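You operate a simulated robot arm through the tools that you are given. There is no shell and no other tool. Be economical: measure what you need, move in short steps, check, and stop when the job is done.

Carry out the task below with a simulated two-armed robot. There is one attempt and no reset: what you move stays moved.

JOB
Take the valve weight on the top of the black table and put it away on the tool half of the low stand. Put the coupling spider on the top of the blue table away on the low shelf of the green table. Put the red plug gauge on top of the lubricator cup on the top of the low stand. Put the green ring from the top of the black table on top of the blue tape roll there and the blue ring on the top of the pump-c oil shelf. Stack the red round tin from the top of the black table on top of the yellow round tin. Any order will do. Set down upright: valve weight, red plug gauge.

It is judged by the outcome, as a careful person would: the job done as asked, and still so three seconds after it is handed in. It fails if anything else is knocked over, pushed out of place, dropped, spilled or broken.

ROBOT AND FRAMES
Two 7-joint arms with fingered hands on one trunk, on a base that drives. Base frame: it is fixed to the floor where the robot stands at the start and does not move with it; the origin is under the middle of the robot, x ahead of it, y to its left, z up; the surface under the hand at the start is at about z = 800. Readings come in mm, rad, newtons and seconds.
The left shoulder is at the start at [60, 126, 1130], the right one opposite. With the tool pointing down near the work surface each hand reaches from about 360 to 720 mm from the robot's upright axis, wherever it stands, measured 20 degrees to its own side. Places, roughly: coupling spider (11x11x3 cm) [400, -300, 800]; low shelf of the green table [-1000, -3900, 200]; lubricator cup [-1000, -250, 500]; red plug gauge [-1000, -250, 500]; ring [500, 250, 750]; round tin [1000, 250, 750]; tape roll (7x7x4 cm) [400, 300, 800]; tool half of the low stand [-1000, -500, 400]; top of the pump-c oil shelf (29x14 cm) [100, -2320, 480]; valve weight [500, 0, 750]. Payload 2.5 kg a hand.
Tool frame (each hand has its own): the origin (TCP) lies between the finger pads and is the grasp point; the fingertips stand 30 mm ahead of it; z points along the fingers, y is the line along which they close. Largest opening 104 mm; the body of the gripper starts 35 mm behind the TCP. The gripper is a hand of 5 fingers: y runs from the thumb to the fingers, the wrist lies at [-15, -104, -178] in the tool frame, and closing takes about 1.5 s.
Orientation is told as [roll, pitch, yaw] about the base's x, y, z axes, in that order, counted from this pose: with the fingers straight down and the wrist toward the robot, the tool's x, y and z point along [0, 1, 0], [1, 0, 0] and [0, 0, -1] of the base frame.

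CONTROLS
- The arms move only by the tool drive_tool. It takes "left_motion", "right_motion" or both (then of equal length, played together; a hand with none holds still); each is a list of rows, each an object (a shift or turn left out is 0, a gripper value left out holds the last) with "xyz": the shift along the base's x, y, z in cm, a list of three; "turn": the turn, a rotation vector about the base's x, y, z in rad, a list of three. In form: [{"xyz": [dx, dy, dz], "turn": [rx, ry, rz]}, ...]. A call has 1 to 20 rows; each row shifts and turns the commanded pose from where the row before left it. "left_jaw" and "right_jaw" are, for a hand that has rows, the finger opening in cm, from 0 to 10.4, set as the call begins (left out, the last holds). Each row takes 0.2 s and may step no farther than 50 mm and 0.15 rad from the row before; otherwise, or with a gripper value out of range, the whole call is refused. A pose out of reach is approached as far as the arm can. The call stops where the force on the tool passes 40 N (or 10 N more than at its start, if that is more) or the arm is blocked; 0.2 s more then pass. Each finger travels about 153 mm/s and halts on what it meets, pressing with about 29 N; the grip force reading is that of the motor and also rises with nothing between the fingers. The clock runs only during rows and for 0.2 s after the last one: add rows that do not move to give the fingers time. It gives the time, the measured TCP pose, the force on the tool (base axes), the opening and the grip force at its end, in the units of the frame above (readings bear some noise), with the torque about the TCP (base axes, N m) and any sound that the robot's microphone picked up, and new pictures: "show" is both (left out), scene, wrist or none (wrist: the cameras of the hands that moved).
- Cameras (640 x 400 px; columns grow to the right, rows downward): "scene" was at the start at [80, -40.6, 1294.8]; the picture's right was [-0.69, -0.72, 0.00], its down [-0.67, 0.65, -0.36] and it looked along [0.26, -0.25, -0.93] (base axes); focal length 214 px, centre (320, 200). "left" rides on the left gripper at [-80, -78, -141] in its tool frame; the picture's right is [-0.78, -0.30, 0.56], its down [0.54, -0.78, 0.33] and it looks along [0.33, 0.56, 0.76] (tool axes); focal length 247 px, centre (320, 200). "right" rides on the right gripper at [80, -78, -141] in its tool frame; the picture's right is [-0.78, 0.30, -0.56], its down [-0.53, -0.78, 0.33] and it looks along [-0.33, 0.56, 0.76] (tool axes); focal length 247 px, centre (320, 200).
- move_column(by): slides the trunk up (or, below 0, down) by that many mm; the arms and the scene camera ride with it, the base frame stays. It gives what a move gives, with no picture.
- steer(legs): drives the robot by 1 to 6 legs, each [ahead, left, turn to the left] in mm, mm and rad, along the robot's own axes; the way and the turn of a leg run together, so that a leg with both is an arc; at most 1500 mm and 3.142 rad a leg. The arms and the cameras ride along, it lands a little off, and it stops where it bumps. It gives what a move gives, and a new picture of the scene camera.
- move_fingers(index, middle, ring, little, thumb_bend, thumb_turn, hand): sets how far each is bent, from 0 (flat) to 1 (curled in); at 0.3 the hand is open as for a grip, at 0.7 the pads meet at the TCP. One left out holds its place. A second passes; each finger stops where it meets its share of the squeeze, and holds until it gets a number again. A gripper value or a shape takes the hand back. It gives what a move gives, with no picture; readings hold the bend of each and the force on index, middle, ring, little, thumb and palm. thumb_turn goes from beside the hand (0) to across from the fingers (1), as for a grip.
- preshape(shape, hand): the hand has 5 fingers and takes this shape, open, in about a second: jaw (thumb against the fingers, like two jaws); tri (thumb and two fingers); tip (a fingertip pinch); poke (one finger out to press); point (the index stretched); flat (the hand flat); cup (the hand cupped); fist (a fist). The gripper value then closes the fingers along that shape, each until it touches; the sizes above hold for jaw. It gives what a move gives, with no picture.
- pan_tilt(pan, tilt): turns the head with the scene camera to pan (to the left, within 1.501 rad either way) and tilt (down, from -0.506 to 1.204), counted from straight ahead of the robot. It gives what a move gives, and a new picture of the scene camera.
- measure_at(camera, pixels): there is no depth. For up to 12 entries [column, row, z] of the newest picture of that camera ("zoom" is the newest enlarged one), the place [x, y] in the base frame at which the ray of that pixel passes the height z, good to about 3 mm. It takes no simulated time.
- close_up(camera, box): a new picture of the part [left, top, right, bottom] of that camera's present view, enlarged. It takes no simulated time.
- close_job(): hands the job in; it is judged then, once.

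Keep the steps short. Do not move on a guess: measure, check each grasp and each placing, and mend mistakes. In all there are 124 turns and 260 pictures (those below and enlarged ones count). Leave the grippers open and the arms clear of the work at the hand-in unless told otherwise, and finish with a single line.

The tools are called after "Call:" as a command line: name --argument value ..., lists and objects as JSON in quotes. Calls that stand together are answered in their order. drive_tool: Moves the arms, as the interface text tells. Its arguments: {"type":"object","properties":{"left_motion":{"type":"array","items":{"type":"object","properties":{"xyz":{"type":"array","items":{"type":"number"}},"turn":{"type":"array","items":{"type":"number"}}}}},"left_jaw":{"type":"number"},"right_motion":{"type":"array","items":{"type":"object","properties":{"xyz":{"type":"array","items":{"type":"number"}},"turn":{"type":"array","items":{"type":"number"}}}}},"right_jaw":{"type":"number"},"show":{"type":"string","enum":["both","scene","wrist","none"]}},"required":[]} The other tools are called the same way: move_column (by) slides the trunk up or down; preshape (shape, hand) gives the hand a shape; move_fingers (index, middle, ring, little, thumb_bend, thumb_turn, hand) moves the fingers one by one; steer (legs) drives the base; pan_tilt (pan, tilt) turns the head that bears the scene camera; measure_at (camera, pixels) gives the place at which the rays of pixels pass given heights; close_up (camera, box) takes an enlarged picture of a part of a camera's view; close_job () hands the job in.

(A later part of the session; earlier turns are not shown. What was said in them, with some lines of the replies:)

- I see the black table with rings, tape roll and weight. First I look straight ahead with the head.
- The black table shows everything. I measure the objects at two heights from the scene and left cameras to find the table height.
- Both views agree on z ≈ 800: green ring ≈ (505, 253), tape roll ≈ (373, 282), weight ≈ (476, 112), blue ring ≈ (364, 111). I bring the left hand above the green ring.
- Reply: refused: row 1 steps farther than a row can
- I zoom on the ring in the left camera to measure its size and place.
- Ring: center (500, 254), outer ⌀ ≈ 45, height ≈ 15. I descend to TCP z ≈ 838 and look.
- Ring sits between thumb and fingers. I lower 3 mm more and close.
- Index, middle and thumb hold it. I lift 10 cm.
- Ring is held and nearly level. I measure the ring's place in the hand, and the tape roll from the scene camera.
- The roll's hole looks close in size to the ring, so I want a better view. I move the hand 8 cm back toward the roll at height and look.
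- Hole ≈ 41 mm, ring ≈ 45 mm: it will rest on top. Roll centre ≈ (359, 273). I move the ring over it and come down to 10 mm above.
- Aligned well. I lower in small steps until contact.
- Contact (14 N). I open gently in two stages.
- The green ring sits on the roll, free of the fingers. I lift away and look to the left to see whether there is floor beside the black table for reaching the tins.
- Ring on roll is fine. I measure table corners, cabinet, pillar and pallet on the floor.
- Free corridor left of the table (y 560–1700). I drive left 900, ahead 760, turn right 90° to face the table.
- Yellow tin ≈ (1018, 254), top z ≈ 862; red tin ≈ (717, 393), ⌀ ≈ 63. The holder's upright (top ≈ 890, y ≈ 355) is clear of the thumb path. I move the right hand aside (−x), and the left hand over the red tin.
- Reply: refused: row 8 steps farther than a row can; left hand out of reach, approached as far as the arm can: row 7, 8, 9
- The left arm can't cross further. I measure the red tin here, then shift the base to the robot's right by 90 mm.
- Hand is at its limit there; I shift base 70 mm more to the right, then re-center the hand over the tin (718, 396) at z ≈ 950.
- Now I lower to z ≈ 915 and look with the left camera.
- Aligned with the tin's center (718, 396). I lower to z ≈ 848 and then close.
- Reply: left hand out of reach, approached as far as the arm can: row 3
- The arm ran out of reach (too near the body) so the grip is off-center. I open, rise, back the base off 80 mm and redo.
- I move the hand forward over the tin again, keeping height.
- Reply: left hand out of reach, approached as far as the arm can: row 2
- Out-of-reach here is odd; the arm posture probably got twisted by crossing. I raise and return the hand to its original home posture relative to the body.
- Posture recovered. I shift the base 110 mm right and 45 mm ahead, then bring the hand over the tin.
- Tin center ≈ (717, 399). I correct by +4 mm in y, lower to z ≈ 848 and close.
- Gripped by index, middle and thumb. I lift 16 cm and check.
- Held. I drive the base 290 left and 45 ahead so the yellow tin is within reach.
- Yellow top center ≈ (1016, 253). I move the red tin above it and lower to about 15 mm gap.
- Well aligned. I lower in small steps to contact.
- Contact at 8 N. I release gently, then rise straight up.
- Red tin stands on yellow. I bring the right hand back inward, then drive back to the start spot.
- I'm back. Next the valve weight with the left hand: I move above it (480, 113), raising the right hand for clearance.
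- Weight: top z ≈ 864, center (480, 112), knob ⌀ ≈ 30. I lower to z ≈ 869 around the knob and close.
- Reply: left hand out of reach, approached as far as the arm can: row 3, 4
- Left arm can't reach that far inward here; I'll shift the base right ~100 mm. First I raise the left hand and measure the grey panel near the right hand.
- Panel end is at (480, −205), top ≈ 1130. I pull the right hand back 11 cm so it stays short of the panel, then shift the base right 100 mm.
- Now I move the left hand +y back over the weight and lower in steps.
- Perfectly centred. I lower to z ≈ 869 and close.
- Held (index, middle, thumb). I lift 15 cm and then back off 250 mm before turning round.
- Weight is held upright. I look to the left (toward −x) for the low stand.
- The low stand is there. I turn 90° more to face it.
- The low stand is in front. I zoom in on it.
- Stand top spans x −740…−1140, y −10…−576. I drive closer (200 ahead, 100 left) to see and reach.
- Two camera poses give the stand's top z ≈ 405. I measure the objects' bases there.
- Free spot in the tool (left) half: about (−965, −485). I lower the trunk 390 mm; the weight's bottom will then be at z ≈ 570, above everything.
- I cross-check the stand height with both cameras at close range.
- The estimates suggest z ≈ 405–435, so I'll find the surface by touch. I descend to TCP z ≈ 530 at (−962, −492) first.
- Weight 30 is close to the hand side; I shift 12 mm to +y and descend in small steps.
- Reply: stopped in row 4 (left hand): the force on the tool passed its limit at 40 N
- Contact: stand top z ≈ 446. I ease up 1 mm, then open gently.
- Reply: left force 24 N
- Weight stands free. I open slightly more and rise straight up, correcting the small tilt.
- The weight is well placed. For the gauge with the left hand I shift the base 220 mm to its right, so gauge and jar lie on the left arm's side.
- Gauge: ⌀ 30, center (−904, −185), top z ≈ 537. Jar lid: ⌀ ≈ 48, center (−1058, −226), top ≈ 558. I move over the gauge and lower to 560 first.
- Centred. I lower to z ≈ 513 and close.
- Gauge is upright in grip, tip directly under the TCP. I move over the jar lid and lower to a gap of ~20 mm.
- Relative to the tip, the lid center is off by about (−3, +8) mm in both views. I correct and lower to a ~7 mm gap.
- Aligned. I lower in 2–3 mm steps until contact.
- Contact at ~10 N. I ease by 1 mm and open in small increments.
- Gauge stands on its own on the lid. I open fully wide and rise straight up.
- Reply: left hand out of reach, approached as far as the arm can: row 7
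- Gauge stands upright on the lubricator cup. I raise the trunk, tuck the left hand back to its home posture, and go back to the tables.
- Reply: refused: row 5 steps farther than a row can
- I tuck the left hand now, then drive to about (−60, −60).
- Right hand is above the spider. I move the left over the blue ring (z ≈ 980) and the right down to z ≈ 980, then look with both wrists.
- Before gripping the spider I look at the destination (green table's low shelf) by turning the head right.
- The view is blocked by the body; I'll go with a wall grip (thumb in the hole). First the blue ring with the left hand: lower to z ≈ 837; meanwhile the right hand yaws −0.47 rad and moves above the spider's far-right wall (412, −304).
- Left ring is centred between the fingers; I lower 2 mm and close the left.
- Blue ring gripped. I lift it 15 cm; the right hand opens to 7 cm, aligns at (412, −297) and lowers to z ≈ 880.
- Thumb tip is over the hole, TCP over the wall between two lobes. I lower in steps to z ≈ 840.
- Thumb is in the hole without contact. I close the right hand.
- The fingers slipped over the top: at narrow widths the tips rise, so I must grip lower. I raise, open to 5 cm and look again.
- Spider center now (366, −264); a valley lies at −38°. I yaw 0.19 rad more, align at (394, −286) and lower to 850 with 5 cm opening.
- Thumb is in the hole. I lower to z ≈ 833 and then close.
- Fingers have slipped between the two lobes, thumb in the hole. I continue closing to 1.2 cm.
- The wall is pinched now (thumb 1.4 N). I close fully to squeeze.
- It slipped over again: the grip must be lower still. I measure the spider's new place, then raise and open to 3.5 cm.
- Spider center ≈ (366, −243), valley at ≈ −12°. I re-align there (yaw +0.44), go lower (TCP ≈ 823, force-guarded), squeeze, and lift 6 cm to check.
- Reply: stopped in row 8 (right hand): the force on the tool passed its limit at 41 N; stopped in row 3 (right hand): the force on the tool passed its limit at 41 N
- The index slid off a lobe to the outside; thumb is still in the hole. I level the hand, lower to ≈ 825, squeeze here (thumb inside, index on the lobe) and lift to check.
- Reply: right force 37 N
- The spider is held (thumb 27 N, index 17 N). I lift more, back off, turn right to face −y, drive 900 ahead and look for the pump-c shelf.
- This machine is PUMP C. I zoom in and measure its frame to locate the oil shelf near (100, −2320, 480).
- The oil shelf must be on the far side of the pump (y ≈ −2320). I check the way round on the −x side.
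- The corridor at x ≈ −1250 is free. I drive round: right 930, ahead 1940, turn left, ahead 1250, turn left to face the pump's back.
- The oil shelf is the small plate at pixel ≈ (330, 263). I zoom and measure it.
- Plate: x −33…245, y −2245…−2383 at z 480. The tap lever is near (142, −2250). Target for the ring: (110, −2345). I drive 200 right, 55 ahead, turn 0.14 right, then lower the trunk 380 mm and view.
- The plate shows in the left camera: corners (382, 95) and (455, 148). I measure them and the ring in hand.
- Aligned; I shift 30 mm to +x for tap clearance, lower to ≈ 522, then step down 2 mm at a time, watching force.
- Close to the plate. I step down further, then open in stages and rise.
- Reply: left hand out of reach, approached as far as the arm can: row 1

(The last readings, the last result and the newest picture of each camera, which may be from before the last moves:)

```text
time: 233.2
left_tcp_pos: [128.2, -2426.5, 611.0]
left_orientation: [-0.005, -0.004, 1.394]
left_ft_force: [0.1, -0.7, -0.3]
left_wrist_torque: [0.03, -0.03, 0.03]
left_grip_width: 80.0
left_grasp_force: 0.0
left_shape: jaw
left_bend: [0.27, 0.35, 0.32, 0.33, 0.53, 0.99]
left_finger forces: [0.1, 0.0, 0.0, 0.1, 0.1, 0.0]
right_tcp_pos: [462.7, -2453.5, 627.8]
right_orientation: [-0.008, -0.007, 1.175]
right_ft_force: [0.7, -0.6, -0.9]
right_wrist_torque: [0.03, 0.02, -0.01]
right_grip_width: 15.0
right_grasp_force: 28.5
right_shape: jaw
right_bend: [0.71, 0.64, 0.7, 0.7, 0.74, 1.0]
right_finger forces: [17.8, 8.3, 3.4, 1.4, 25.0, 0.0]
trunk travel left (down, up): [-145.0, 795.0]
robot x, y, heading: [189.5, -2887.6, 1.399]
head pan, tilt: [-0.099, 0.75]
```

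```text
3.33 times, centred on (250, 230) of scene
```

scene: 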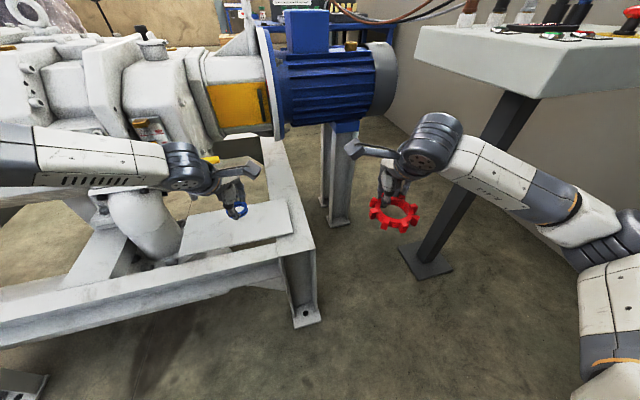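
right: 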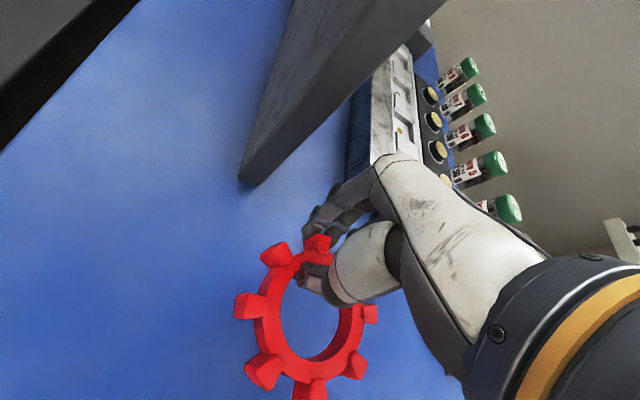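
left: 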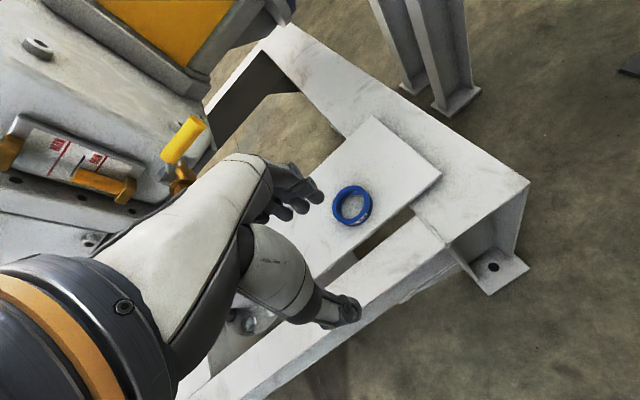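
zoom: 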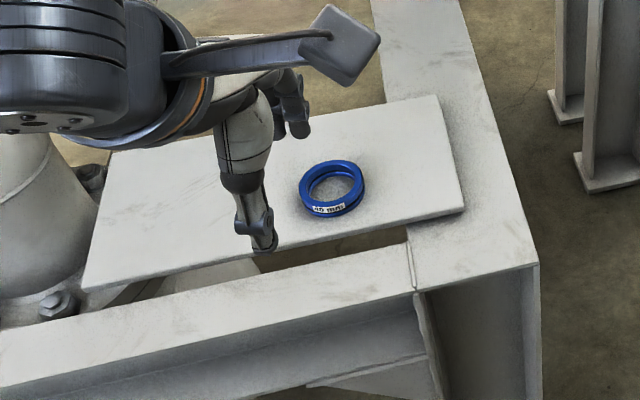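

Blue ring lies flat on the oil shelf. Now I back away, turn to face −y and look at the green table.

Call:
steer --legs '[[-230, 600, 0], [0, 0, -1.5], [0, 0, -1.47]]'

Call:
pan_tilt --pan -0.45 --tilt 0.5

Call:
close_up --camera "scene" --box '[160, 100, 480, 300]'

Call:
measure_at --camera "scene" --pixels '[[320, 200, 200], [200, 200, 200], [440, 200, 200], [320, 250, 200], [200, 250, 200], [440, 250, 200], [320, 160, 200], [260, 200, 0], [380, 200, 0], [320, 120, 700], [320, 150, 700], [200, 150, 700]]'

```text
time: 244.1
left_tcp_pos: [-301.6, -3460.7, 611.5]
left_orientation: [-0.003, -0.003, -1.573]
left_ft_force: [0.0, 0.4, 0.4]
left_wrist_torque: [0.0, -0.01, 0.0]
left_grip_width: 79.8
left_grasp_force: 0.1
left_shape: jaw
left_bend: [0.27, 0.35, 0.32, 0.33, 0.53, 0.99]
left_finger forces: [0.0, 0.0, 0.0, 0.0, 0.0, 0.0]
right_tcp_pos: [-635.6, -3489.2, 627.4]
right_orientation: [-0.007, -0.006, -1.796]
right_ft_force: [-0.6, 0.1, -1.9]
right_wrist_torque: [-0.04, 0.0, 0.01]
right_grip_width: 14.8
right_grasp_force: 28.7
right_shape: jaw
right_bend: [0.71, 0.64, 0.7, 0.7, 0.74, 1.0]
right_finger forces: [17.7, 8.5, 3.9, 1.5, 23.6, 0.0]
trunk travel left (down, up): [-145.0, 795.0]
robot x, y, heading: [-444.5, -3016.1, -1.56]
head pan, tilt: [-0.099, 0.75]
```

scene: 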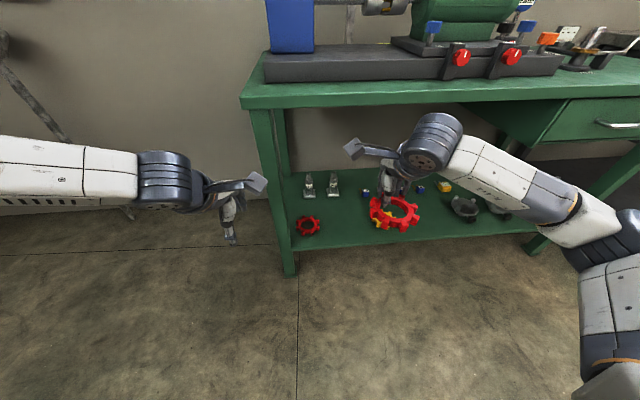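

```text
time: 244.9
left_tcp_pos: [-300.6, -3459.7, 611.1]
left_orientation: [-0.007, -0.003, -1.572]
left_ft_force: [-0.8, -0.3, 0.5]
left_wrist_torque: [-0.01, -0.01, 0.01]
left_grip_width: 80.0
left_grasp_force: 0.1
left_shape: jaw
left_bend: [0.27, 0.35, 0.32, 0.33, 0.53, 0.99]
left_finger forces: [0.0, 0.0, 0.0, 0.1, 0.0, 0.0]
right_tcp_pos: [-635.3, -3490.1, 626.9]
right_orientation: [-0.007, -0.008, -1.793]
right_ft_force: [0.3, -0.2, -1.8]
right_wrist_torque: [-0.06, -0.03, -0.01]
right_grip_width: 14.8
right_grasp_force: 29.3
right_shape: jaw
right_bend: [0.71, 0.64, 0.7, 0.7, 0.74, 1.0]
right_finger forces: [17.9, 8.4, 3.8, 1.6, 23.6, 0.1]
trunk travel left (down, up): [-145.0, 795.0]
robot x, y, heading: [-442.5, -3014.7, -1.569]
head pan, tilt: [-0.45, 0.499]
```

scene: 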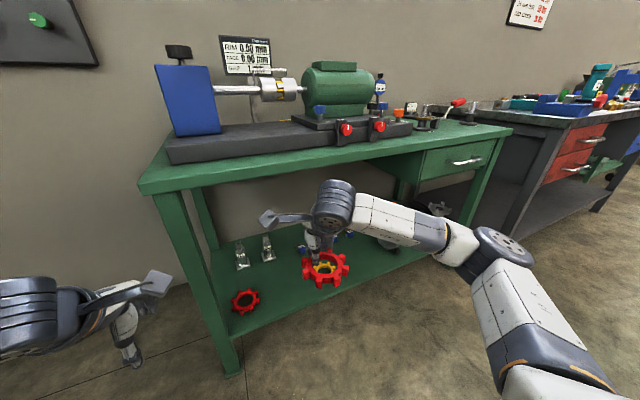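

```text
2.00 times, centred on (320, 200) of scene
```

zoom: 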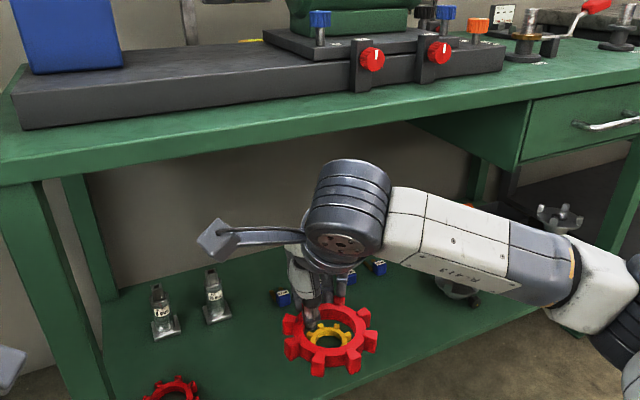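

```text
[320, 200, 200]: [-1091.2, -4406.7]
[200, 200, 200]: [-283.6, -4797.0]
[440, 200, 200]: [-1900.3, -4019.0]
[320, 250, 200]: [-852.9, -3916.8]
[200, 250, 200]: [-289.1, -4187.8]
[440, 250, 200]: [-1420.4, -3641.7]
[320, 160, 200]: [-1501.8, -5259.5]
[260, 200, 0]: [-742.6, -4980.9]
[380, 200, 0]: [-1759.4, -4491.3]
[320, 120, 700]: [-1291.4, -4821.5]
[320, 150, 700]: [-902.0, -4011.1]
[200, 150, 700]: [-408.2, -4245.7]
```

I see the low shelf with a red spider at (245, 300) and a yellow one near (322, 268). I measure shelf edge and items at z ≈ 200, and move the right arm's trunk low later.

Call:
measure_at --camera "scene" --pixels '[[240, 333, 200], [410, 262, 200], [245, 300, 200], [322, 268, 200], [242, 266, 200], [268, 258, 200], [233, 372, 0], [140, 192, 800], [140, 192, 700], [512, 130, 700], [512, 130, 800], [290, 285, 200]]'

Call:
pan_tilt --pan -0.3 --tilt 0.85

Call:
close_up --camera "right" --box '[0, 0, 640, 400]'

```text
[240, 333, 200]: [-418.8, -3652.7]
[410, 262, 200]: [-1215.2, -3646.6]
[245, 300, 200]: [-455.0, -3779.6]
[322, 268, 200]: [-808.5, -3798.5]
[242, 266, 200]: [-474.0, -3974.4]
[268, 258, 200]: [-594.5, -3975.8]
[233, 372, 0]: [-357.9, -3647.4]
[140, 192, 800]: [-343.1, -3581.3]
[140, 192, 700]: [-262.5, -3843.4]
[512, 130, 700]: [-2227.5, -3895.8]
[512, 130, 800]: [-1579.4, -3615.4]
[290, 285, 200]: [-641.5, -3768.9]
```

```text
time: 245.7
left_tcp_pos: [-302.5, -3459.2, 610.7]
left_orientation: [-0.006, -0.004, -1.571]
left_ft_force: [-0.3, -0.6, 0.1]
left_wrist_torque: [0.01, 0.01, -0.03]
left_grip_width: 79.7
left_grasp_force: 0.1
left_shape: jaw
left_bend: [0.27, 0.35, 0.32, 0.33, 0.53, 0.99]
left_finger forces: [0.1, 0.0, 0.0, 0.0, 0.0, 0.1]
right_tcp_pos: [-634.1, -3491.2, 626.9]
right_orientation: [-0.008, -0.006, -1.794]
right_ft_force: [0.4, 0.7, -1.2]
right_wrist_torque: [-0.06, -0.01, -0.01]
right_grip_width: 14.7
right_grasp_force: 29.1
right_shape: jaw
right_bend: [0.71, 0.64, 0.7, 0.7, 0.74, 1.0]
right_finger forces: [17.7, 8.5, 3.8, 1.6, 23.5, 0.1]
trunk travel left (down, up): [-145.0, 795.0]
robot x, y, heading: [-440.2, -3015.8, -1.565]
head pan, tilt: [-0.3, 0.85]
```

scene: 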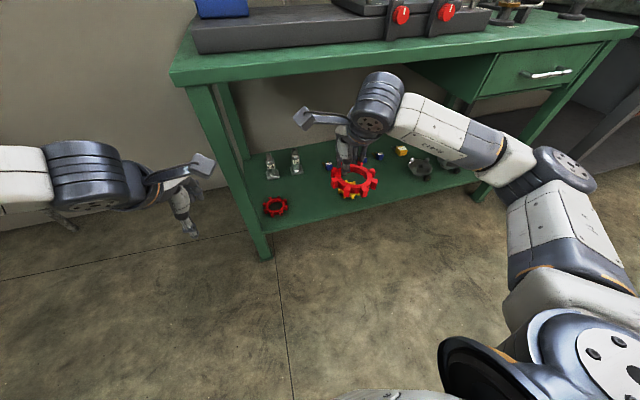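

```text
1.00 times, centred on (320, 200) of right (not enlarged: the box is as wide or as high as the picture)
```

zoom: 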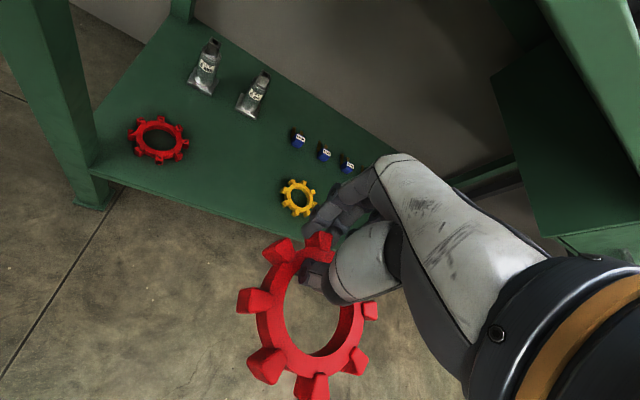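

The shelf's free spot is between the red and yellow spiders, ≈ (−635, −3755). I cross-check with the right camera, tuck the left arm, drop the trunk fully and lower the right hand to ≈ z 290.

Call:
measure_at --camera "zoom" --pixels '[[158, 139, 200], [158, 139, 230], [298, 198, 200], [298, 198, 230], [95, 180, 200], [270, 240, 200], [318, 317, 605], [280, 225, 200], [235, 165, 200], [205, 80, 200], [247, 110, 200]]'

Call:
drive_tool --left_motion '[{"xyz": [4, 2.5, 0]}, {"xyz": [4, 2.5, 0]}, {"xyz": [4, 2.5, 0]}, {"xyz": [4, 2.5, 0]}, {"xyz": [2, 1, 0]}, {}]' --show "none"

Call:
move_column --by -143

Call:
drive_tool --right_motion '[{"xyz": [0, 0, -4.5]}, {"xyz": [0, 0, -4.5]}, {"xyz": [0, 0, -4.5]}, {"xyz": [0, 0, -4.5]}, {"xyz": [0, 0, -1]}, {}]' --show "both"

```text
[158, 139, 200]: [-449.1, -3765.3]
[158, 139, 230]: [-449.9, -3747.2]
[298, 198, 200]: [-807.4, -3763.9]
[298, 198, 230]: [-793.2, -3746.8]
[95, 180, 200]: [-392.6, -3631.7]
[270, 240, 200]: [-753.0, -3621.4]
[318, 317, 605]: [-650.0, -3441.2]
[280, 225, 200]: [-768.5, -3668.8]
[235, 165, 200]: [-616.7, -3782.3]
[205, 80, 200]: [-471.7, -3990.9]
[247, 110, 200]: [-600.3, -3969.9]
```

```text
time: 246.9
left_tcp_pos: [-172.2, -3315.4, 534.3]
left_orientation: [-0.159, 0.228, -1.673]
left_ft_force: [-0.3, -0.7, 0.0]
left_wrist_torque: [0.01, -0.03, -0.03]
left_grip_width: 79.7
left_grasp_force: 0.0
left_shape: jaw
left_bend: [0.27, 0.35, 0.32, 0.33, 0.53, 0.99]
left_finger forces: [0.1, 0.1, 0.0, 0.0, 0.0, 0.1]
right_tcp_pos: [-635.7, -3490.0, 628.1]
right_orientation: [-0.01, -0.005, -1.794]
right_ft_force: [0.0, -1.6, -1.4]
right_wrist_torque: [-0.05, -0.02, 0.0]
right_grip_width: 14.7
right_grasp_force: 29.3
right_shape: jaw
right_bend: [0.71, 0.64, 0.7, 0.7, 0.74, 1.0]
right_finger forces: [17.8, 8.6, 3.9, 1.5, 23.9, 0.0]
trunk travel left (down, up): [-145.0, 795.0]
robot x, y, heading: [-441.6, -3014.0, -1.571]
head pan, tilt: [-0.3, 0.85]
stopped in row 6 (left hand): the arm was blocked; the commanded pose is now the measured one
```

```text
time: 248.6
left_tcp_pos: [-172.7, -3316.7, 391.9]
left_orientation: [-0.16, 0.224, -1.675]
left_ft_force: [-0.4, 0.6, -0.1]
left_wrist_torque: [0.04, 0.02, 0.03]
left_grip_width: 79.8
left_grasp_force: 0.0
left_shape: jaw
left_bend: [0.27, 0.35, 0.32, 0.33, 0.53, 0.99]
left_finger forces: [0.1, 0.1, 0.0, 0.0, 0.0, 0.0]
right_tcp_pos: [-634.8, -3490.6, 485.5]
right_orientation: [-0.008, -0.007, -1.794]
right_ft_force: [-0.8, -0.7, -1.0]
right_wrist_torque: [-0.05, -0.04, -0.02]
right_grip_width: 14.7
right_grasp_force: 29.1
right_shape: jaw
right_bend: [0.71, 0.64, 0.7, 0.7, 0.74, 1.0]
right_finger forces: [17.8, 8.6, 3.7, 1.6, 23.9, 0.0]
trunk travel left (down, up): [-2.0, 938.0]
robot x, y, heading: [-440.5, -3013.1, -1.568]
head pan, tilt: [-0.3, 0.85]
```

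```text
time: 250.0
left_tcp_pos: [-172.3, -3316.4, 392.9]
left_orientation: [-0.16, 0.223, -1.675]
left_ft_force: [0.2, 0.6, 0.6]
left_wrist_torque: [0.0, 0.01, 0.0]
left_grip_width: 80.0
left_grasp_force: 0.0
left_shape: jaw
left_bend: [0.27, 0.35, 0.32, 0.33, 0.53, 0.99]
left_finger forces: [0.0, 0.0, 0.0, 0.1, 0.1, 0.0]
right_tcp_pos: [-635.4, -3491.2, 292.3]
right_orientation: [-0.007, -0.007, -1.794]
right_ft_force: [-0.5, 0.5, -1.5]
right_wrist_torque: [-0.03, -0.03, 0.02]
right_grip_width: 14.8
right_grasp_force: 28.9
right_shape: jaw
right_bend: [0.71, 0.64, 0.7, 0.7, 0.75, 1.0]
right_finger forces: [17.8, 8.7, 3.9, 1.5, 23.9, 0.1]
trunk travel left (down, up): [-2.0, 938.0]
robot x, y, heading: [-443.6, -3020.2, -1.571]
head pan, tilt: [-0.3, 0.85]
```

scene: 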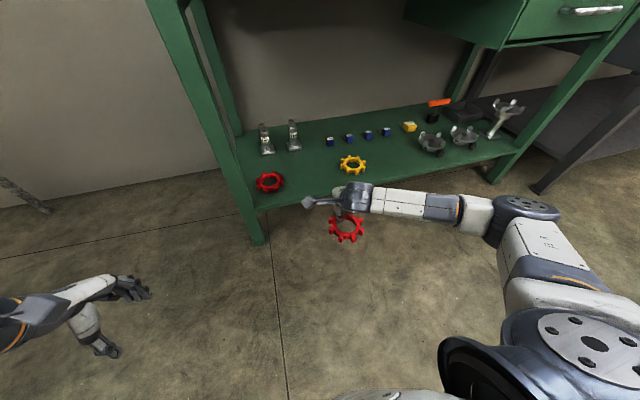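
right: 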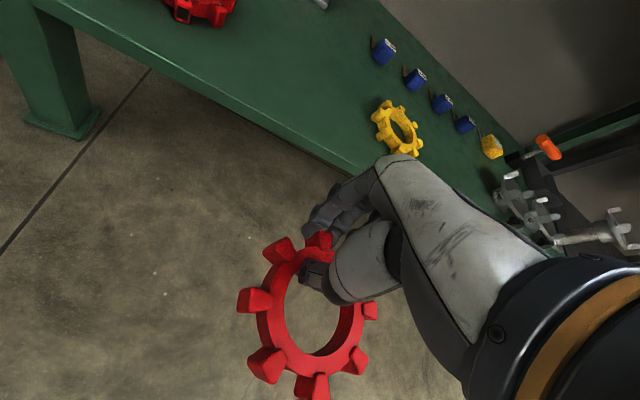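

Shelf height ≈ 200 confirmed. I drive 300 mm ahead so the spider comes over the free spot, then adjust and look.

Call:
steer --legs '[[300, 0, 0]]'

Call:
drive_tool --right_motion '[{"xyz": [1.8, -1.4, 0]}, {}]' --show "both"

Call:
close_up --camera "scene" --box '[220, 100, 480, 280]'

```text
time: 252.1
left_tcp_pos: [-173.6, -3617.1, 392.8]
left_orientation: [-0.162, 0.221, -1.679]
left_ft_force: [0.2, -0.1, -0.7]
left_wrist_torque: [-0.02, 0.01, 0.01]
left_grip_width: 79.9
left_grasp_force: 0.0
left_shape: jaw
left_bend: [0.27, 0.35, 0.32, 0.33, 0.53, 0.99]
left_finger forces: [0.0, 0.1, 0.1, 0.0, 0.1, 0.1]
right_tcp_pos: [-635.6, -3790.6, 292.7]
right_orientation: [-0.007, -0.006, -1.796]
right_ft_force: [0.2, 0.0, -0.9]
right_wrist_torque: [-0.03, -0.01, -0.01]
right_grip_width: 15.0
right_grasp_force: 29.3
right_shape: jaw
right_bend: [0.71, 0.64, 0.7, 0.7, 0.75, 1.0]
right_finger forces: [17.8, 8.8, 3.8, 1.4, 24.2, 0.1]
trunk travel left (down, up): [-2.0, 938.0]
robot x, y, heading: [-440.2, -3314.7, -1.574]
head pan, tilt: [-0.3, 0.85]
```

scene: 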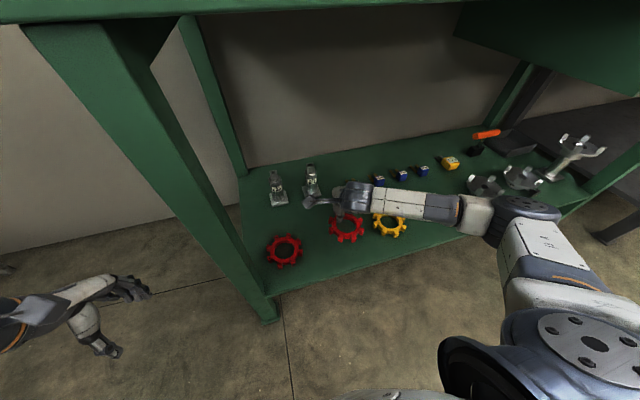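

```text
time: 252.7
left_tcp_pos: [-172.7, -3617.5, 392.1]
left_orientation: [-0.162, 0.221, -1.681]
left_ft_force: [0.3, 0.2, -0.7]
left_wrist_torque: [0.01, -0.02, -0.01]
left_grip_width: 80.0
left_grasp_force: 0.0
left_shape: jaw
left_bend: [0.27, 0.35, 0.32, 0.33, 0.53, 0.99]
left_finger forces: [0.0, 0.0, 0.1, 0.1, 0.0, 0.0]
right_tcp_pos: [-618.4, -3804.7, 294.4]
right_orientation: [-0.008, -0.007, -1.797]
right_ft_force: [0.0, 1.2, -1.2]
right_wrist_torque: [-0.02, -0.01, 0.04]
right_grip_width: 14.8
right_grasp_force: 28.4
right_shape: jaw
right_bend: [0.71, 0.64, 0.7, 0.7, 0.75, 1.0]
right_finger forces: [17.7, 8.9, 3.8, 1.3, 24.3, 0.0]
trunk travel left (down, up): [-2.0, 938.0]
robot x, y, heading: [-441.7, -3315.1, -1.574]
head pan, tilt: [-0.3, 0.85]
```

scene: 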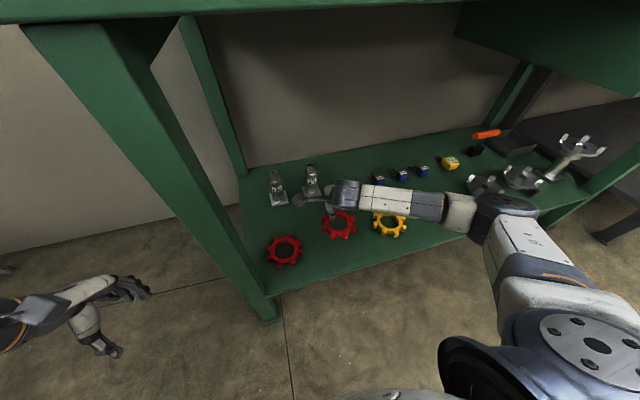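
right: 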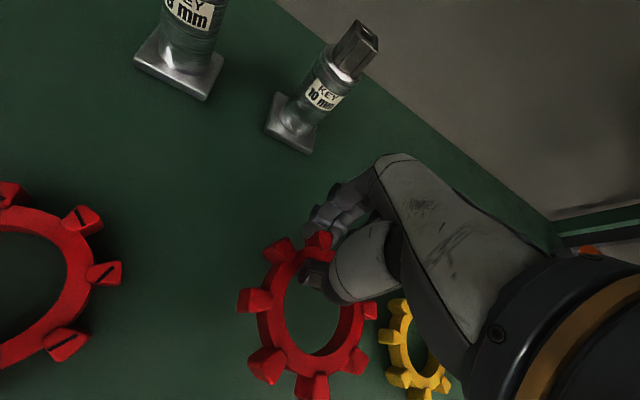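

```text
2.22 times, centred on (350, 190) of scene
```

zoom: 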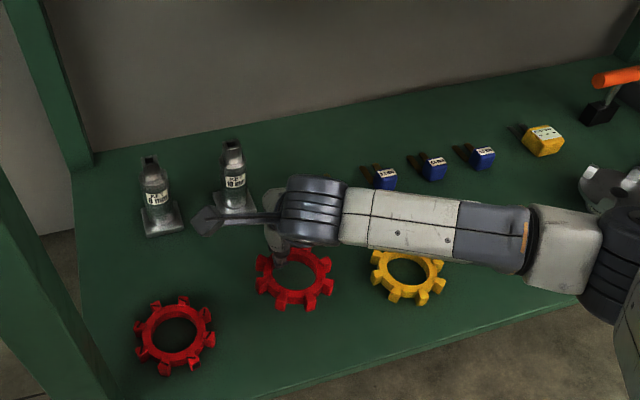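

The spider hangs over the free spot. I lower: 45 mm, then small steps, watching force.

Call:
drive_tool --right_motion '[{"xyz": [0, 0, -2.5]}, {"xyz": [0, 0, -2]}, {}]' --show "none"

Call:
drive_tool --right_motion '[{"xyz": [0, 0, -0.5]}, {}]' --show "none"

Call:
drive_tool --right_motion '[{"xyz": [0, 0, -0.4]}, {}]' --show "wrist"

Call:
close_up --camera "scene" --box '[240, 160, 420, 290]'

```text
time: 253.5
left_tcp_pos: [-173.5, -3615.4, 391.9]
left_orientation: [-0.163, 0.222, -1.679]
left_ft_force: [0.4, -0.4, -0.6]
left_wrist_torque: [-0.01, 0.02, 0.01]
left_grip_width: 79.6
left_grasp_force: 0.1
left_shape: jaw
left_bend: [0.27, 0.35, 0.32, 0.33, 0.53, 0.99]
left_finger forces: [0.0, 0.0, 0.1, 0.1, 0.0, 0.0]
right_tcp_pos: [-619.3, -3805.8, 250.8]
right_orientation: [-0.007, -0.014, -1.795]
right_ft_force: [-1.6, 4.3, 16.1]
right_wrist_torque: [0.15, 0.54, -0.07]
right_grip_width: 14.7
right_grasp_force: 29.2
right_shape: jaw
right_bend: [0.71, 0.64, 0.7, 0.71, 0.75, 1.0]
right_finger forces: [17.3, 10.9, 3.7, 11.6, 28.6, 0.0]
trunk travel left (down, up): [-2.0, 938.0]
robot x, y, heading: [-438.9, -3318.5, -1.573]
head pan, tilt: [-0.3, 0.85]
```

```text
time: 253.9
left_tcp_pos: [-173.3, -3616.7, 391.3]
left_orientation: [-0.164, 0.22, -1.682]
left_ft_force: [0.2, -0.4, -0.1]
left_wrist_torque: [-0.01, 0.01, 0.0]
left_grip_width: 79.7
left_grasp_force: 0.2
left_shape: jaw
left_bend: [0.27, 0.35, 0.32, 0.33, 0.53, 0.99]
left_finger forces: [0.0, 0.0, 0.1, 0.0, 0.0, 0.1]
right_tcp_pos: [-617.6, -3805.7, 250.7]
right_orientation: [-0.004, -0.02, -1.799]
right_ft_force: [-1.1, 7.8, 15.7]
right_wrist_torque: [0.4, 0.28, -0.14]
right_grip_width: 14.7
right_grasp_force: 29.3
right_shape: jaw
right_bend: [0.71, 0.64, 0.7, 0.71, 0.75, 1.0]
right_finger forces: [16.0, 11.6, 2.8, 8.3, 33.3, 0.0]
trunk travel left (down, up): [-2.0, 938.0]
robot x, y, heading: [-443.6, -3319.0, -1.575]
head pan, tilt: [-0.3, 0.85]
stopped in row 2 (right hand): the force on the tool passed its limit at 44 N (the readings are from after the stop); the commanded pose is now the measured one
```

```text
time: 254.4
left_tcp_pos: [-173.6, -3615.2, 391.7]
left_orientation: [-0.164, 0.223, -1.68]
left_ft_force: [0.2, 0.2, -0.2]
left_wrist_torque: [-0.03, -0.05, -0.01]
left_grip_width: 79.6
left_grasp_force: 0.1
left_shape: jaw
left_bend: [0.27, 0.35, 0.32, 0.33, 0.53, 0.99]
left_finger forces: [0.0, 0.1, 0.1, 0.0, 0.1, 0.1]
right_tcp_pos: [-619.9, -3810.3, 250.9]
right_orientation: [0.0, -0.033, -1.799]
right_ft_force: [-1.6, 9.8, 16.9]
right_wrist_torque: [0.4, 0.27, -0.19]
right_grip_width: 14.7
right_grasp_force: 29.3
right_shape: jaw
right_bend: [0.71, 0.64, 0.7, 0.71, 0.76, 1.0]
right_finger forces: [16.5, 12.3, 2.8, 7.6, 34.1, 0.1]
trunk travel left (down, up): [-2.0, 938.0]
robot x, y, heading: [-443.5, -3307.9, -1.57]
head pan, tilt: [-0.3, 0.85]
stopped in row 2 (right hand): the force on the tool passed its limit at 42 N (the readings are from after the stop); the commanded pose is now the measured one
```

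right: 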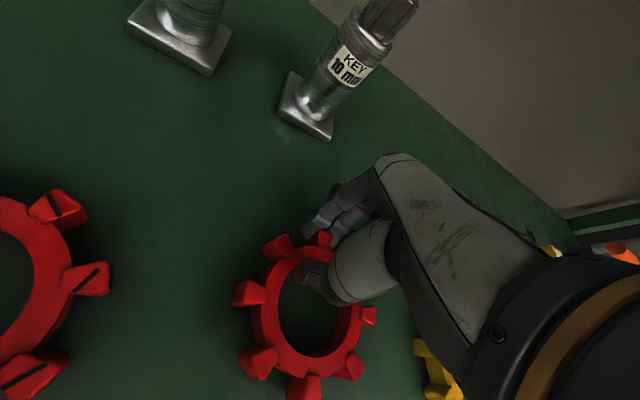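

```text
3.08 times, centred on (330, 225) of scene
```

zoom: 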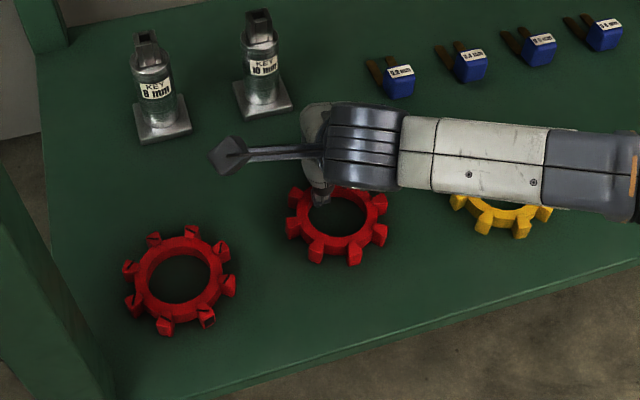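

The near edge of the slightly drooping spider touches the shelf. I open in small stages so it settles flat, guided by the fingers, then look.

Call:
drive_tool --right_motion '[{}, {}]' --right_jaw 1.9 --show "none"

Call:
drive_tool --right_motion '[{}, {}]' --right_jaw 2.5 --show "none"

Call:
drive_tool --right_motion '[{}, {}, {}]' --right_jaw 4 --show "wrist"

Call:
close_up --camera "scene" --box '[240, 160, 420, 290]'

Call:
close_up --camera "right" --box '[200, 180, 400, 400]'

```text
time: 255.1
left_tcp_pos: [-174.2, -3616.4, 392.3]
left_orientation: [-0.164, 0.221, -1.68]
left_ft_force: [-0.4, 0.0, -0.4]
left_wrist_torque: [0.03, -0.02, 0.04]
left_grip_width: 79.7
left_grasp_force: 0.1
left_shape: jaw
left_bend: [0.27, 0.35, 0.32, 0.33, 0.53, 0.99]
left_finger forces: [0.0, 0.0, 0.0, 0.0, 0.0, 0.0]
right_tcp_pos: [-616.6, -3808.8, 251.3]
right_orientation: [0.004, -0.029, -1.799]
right_ft_force: [2.6, 2.0, 17.3]
right_wrist_torque: [0.32, -0.25, -0.04]
right_grip_width: 19.7
right_grasp_force: 0.0
right_shape: jaw
right_bend: [0.73, 0.6, 0.58, 0.55, 0.76, 1.0]
right_finger forces: [0.6, 0.7, 0.6, 0.0, 22.1, 0.0]
trunk travel left (down, up): [-2.0, 938.0]
robot x, y, heading: [-442.6, -3312.7, -1.572]
head pan, tilt: [-0.3, 0.85]
```

```text
time: 255.7
left_tcp_pos: [-173.2, -3615.3, 391.7]
left_orientation: [-0.164, 0.221, -1.681]
left_ft_force: [-0.7, -1.0, 0.5]
left_wrist_torque: [0.0, 0.01, 0.01]
left_grip_width: 79.9
left_grasp_force: 0.1
left_shape: jaw
left_bend: [0.27, 0.35, 0.32, 0.33, 0.53, 0.99]
left_finger forces: [0.0, 0.0, 0.0, 0.1, 0.0, 0.0]
right_tcp_pos: [-618.2, -3809.4, 250.7]
right_orientation: [0.002, -0.029, -1.801]
right_ft_force: [3.0, 0.0, 17.5]
right_wrist_torque: [0.25, -0.27, -0.02]
right_grip_width: 25.8
right_grasp_force: 0.0
right_shape: jaw
right_bend: [0.73, 0.57, 0.55, 0.51, 0.77, 1.0]
right_finger forces: [1.1, 0.0, 0.0, 0.2, 20.6, 0.0]
trunk travel left (down, up): [-2.0, 938.0]
robot x, y, heading: [-442.5, -3312.0, -1.572]
head pan, tilt: [-0.3, 0.85]
```

```text
time: 256.4
left_tcp_pos: [-173.7, -3616.1, 392.5]
left_orientation: [-0.164, 0.22, -1.682]
left_ft_force: [-0.5, -0.2, 0.1]
left_wrist_torque: [0.02, 0.02, 0.0]
left_grip_width: 79.8
left_grasp_force: 0.0
left_shape: jaw
left_bend: [0.27, 0.35, 0.32, 0.33, 0.53, 0.99]
left_finger forces: [0.1, 0.0, 0.0, 0.1, 0.0, 0.1]
right_tcp_pos: [-619.2, -3809.5, 251.7]
right_orientation: [0.001, -0.028, -1.8]
right_ft_force: [0.4, -2.9, 14.0]
right_wrist_torque: [-0.02, -0.11, -0.06]
right_grip_width: 37.9
right_grasp_force: 0.0
right_shape: jaw
right_bend: [0.74, 0.5, 0.47, 0.44, 0.78, 1.0]
right_finger forces: [3.5, 1.3, 0.0, 0.1, 12.9, 0.0]
trunk travel left (down, up): [-2.0, 938.0]
robot x, y, heading: [-440.9, -3315.4, -1.576]
head pan, tilt: [-0.3, 0.85]
```

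right: 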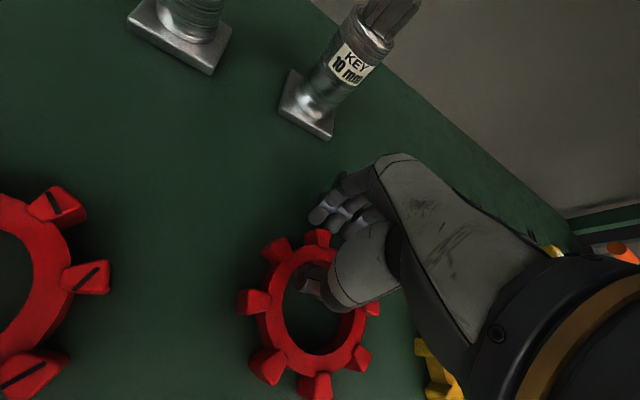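

```text
3.08 times, centred on (330, 225) of scene
```

zoom: 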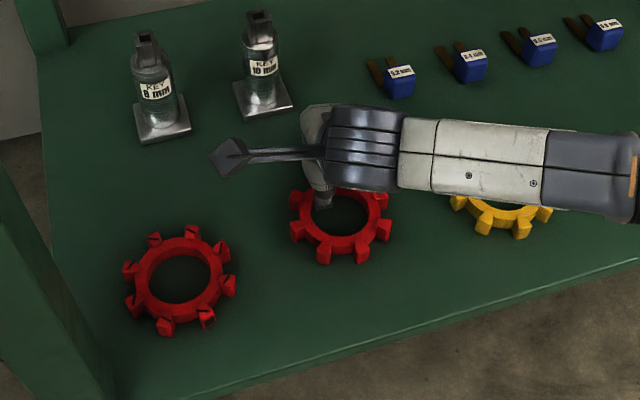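

```text
1.82 times, centred on (300, 290) of right
```

zoom: 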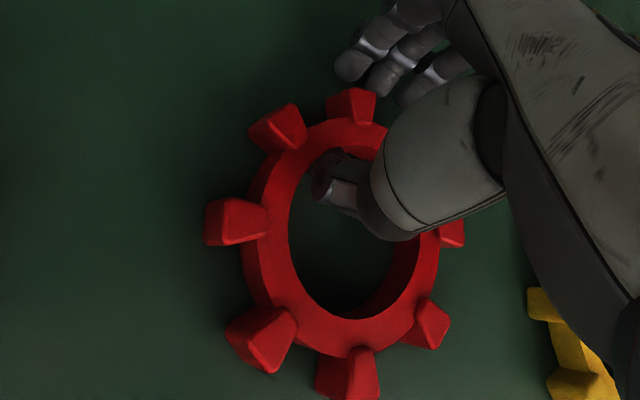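

Spider rests flat on the shelf; the thumb tip only presses the shelf. I rise 5 cm straight and check.

Call:
drive_tool --right_motion '[{"xyz": [0, 0, 0.6]}, {"xyz": [0, 0, 1.4]}, {"xyz": [0, 0, 2.5]}, {"xyz": [0, 0, 2]}, {}]' --right_jaw 4 --show "wrist"

Call:
close_up --camera "scene" --box '[240, 160, 420, 290]'

```text
time: 257.6
left_tcp_pos: [-173.5, -3615.7, 392.2]
left_orientation: [-0.162, 0.224, -1.68]
left_ft_force: [0.9, 0.1, 0.1]
left_wrist_torque: [0.04, 0.0, 0.0]
left_grip_width: 79.9
left_grasp_force: 0.0
left_shape: jaw
left_bend: [0.27, 0.35, 0.32, 0.33, 0.53, 0.99]
left_finger forces: [0.0, 0.0, 0.0, 0.0, 0.1, 0.1]
right_tcp_pos: [-619.4, -3810.2, 313.5]
right_orientation: [0.0, -0.025, -1.8]
right_ft_force: [1.1, 0.0, 0.9]
right_wrist_torque: [-0.02, -0.01, -0.01]
right_grip_width: 40.1
right_grasp_force: 0.0
right_shape: jaw
right_bend: [0.74, 0.49, 0.47, 0.44, 0.73, 1.0]
right_finger forces: [0.0, 0.1, 0.2, 0.0, 0.1, 0.0]
trunk travel left (down, up): [-2.0, 938.0]
robot x, y, heading: [-444.8, -3315.5, -1.569]
head pan, tilt: [-0.3, 0.85]
```

right: 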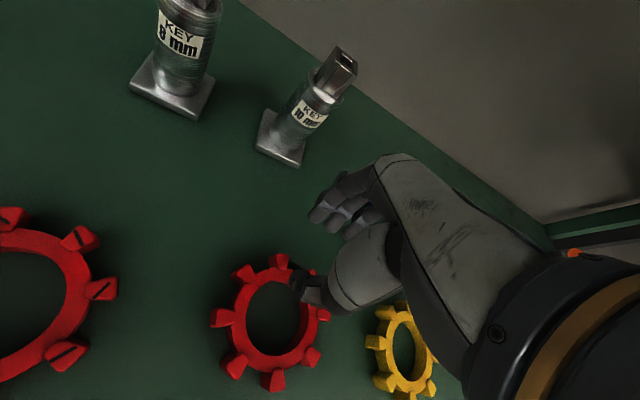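

```text
3.08 times, centred on (330, 225) of scene
```

zoom: 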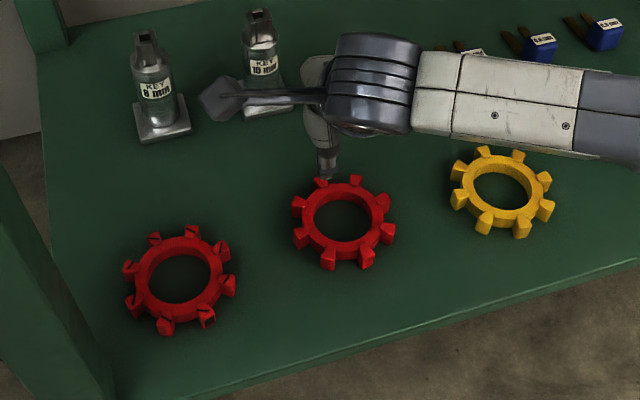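

The spider lies flat between the others. I back away 400 mm, open the hands and take a last look.

Call:
steer --legs '[[-400, 0, 0]]'

Call:
drive_tool --right_motion '[{}, {}, {}, {}]' --left_motion '[{}, {}, {}, {}]' --right_jaw 10 --left_jaw 10 --show "scene"

```text
time: 260.1
left_tcp_pos: [-172.2, -3215.1, 392.5]
left_orientation: [-0.161, 0.223, -1.676]
left_ft_force: [-1.6, -0.6, 0.8]
left_wrist_torque: [0.02, 0.03, 0.03]
left_grip_width: 79.8
left_grasp_force: 0.1
left_shape: jaw
left_bend: [0.27, 0.35, 0.32, 0.33, 0.53, 0.99]
left_finger forces: [0.0, 0.1, 0.0, 0.1, 0.0, 0.1]
right_tcp_pos: [-616.0, -3409.8, 313.7]
right_orientation: [0.001, -0.024, -1.797]
right_ft_force: [-0.8, -0.3, 0.2]
right_wrist_torque: [-0.04, 0.0, -0.01]
right_grip_width: 39.9
right_grasp_force: 0.1
right_shape: jaw
right_bend: [0.74, 0.49, 0.47, 0.44, 0.73, 1.0]
right_finger forces: [0.0, 0.0, 0.0, 0.1, 0.0, 0.0]
trunk travel left (down, up): [-2.0, 938.0]
robot x, y, heading: [-445.5, -2914.3, -1.568]
head pan, tilt: [-0.3, 0.85]
```

scene: 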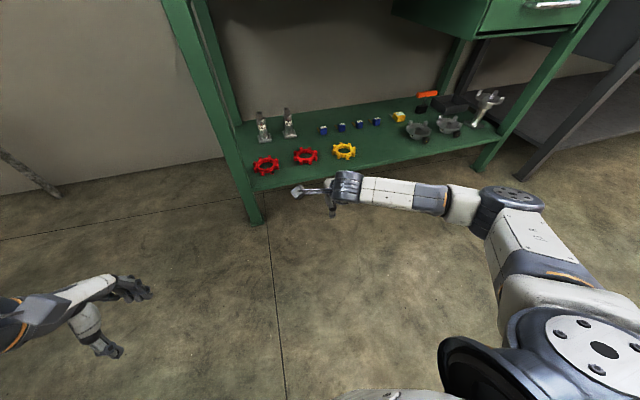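

```text
time: 261.1
left_tcp_pos: [-173.1, -3215.0, 391.5]
left_orientation: [-0.165, 0.224, -1.677]
left_ft_force: [-0.5, -0.3, -0.1]
left_wrist_torque: [0.03, 0.03, 0.03]
left_grip_width: 100.1
left_grasp_force: 0.0
left_shape: jaw
left_bend: [0.31, 0.31, 0.3, 0.3, 0.31, 0.98]
left_finger forces: [0.1, 0.0, 0.1, 0.1, 0.0, 0.1]
right_tcp_pos: [-616.4, -3409.5, 313.9]
right_orientation: [0.001, -0.024, -1.795]
right_ft_force: [0.3, -0.1, 0.5]
right_wrist_torque: [0.02, -0.02, -0.02]
right_grip_width: 100.0
right_grasp_force: 0.0
right_shape: jaw
right_bend: [0.31, 0.31, 0.3, 0.31, 0.31, 0.98]
right_finger forces: [0.0, 0.0, 0.1, 0.0, 0.0, 0.0]
trunk travel left (down, up): [-2.0, 938.0]
robot x, y, heading: [-441.8, -2910.6, -1.565]
head pan, tilt: [-0.3, 0.85]
5 turns are left
```

scene: 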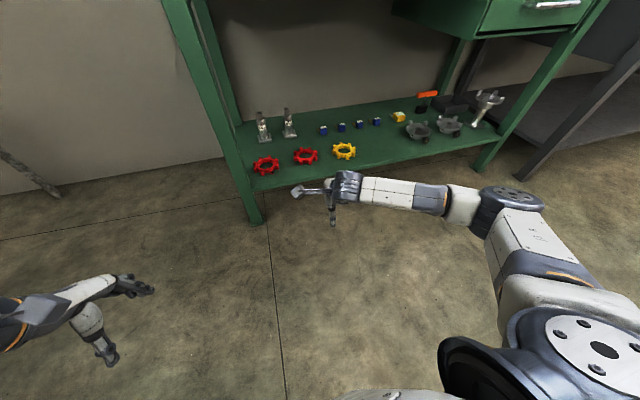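

All six placements were seen in place, both hands are open and the arms are clear. I hand the job in.

Call:
close_job

```text
The job is handed in.
```

All six items were put where asked, each was seen in place after its release, and the job is handed in.
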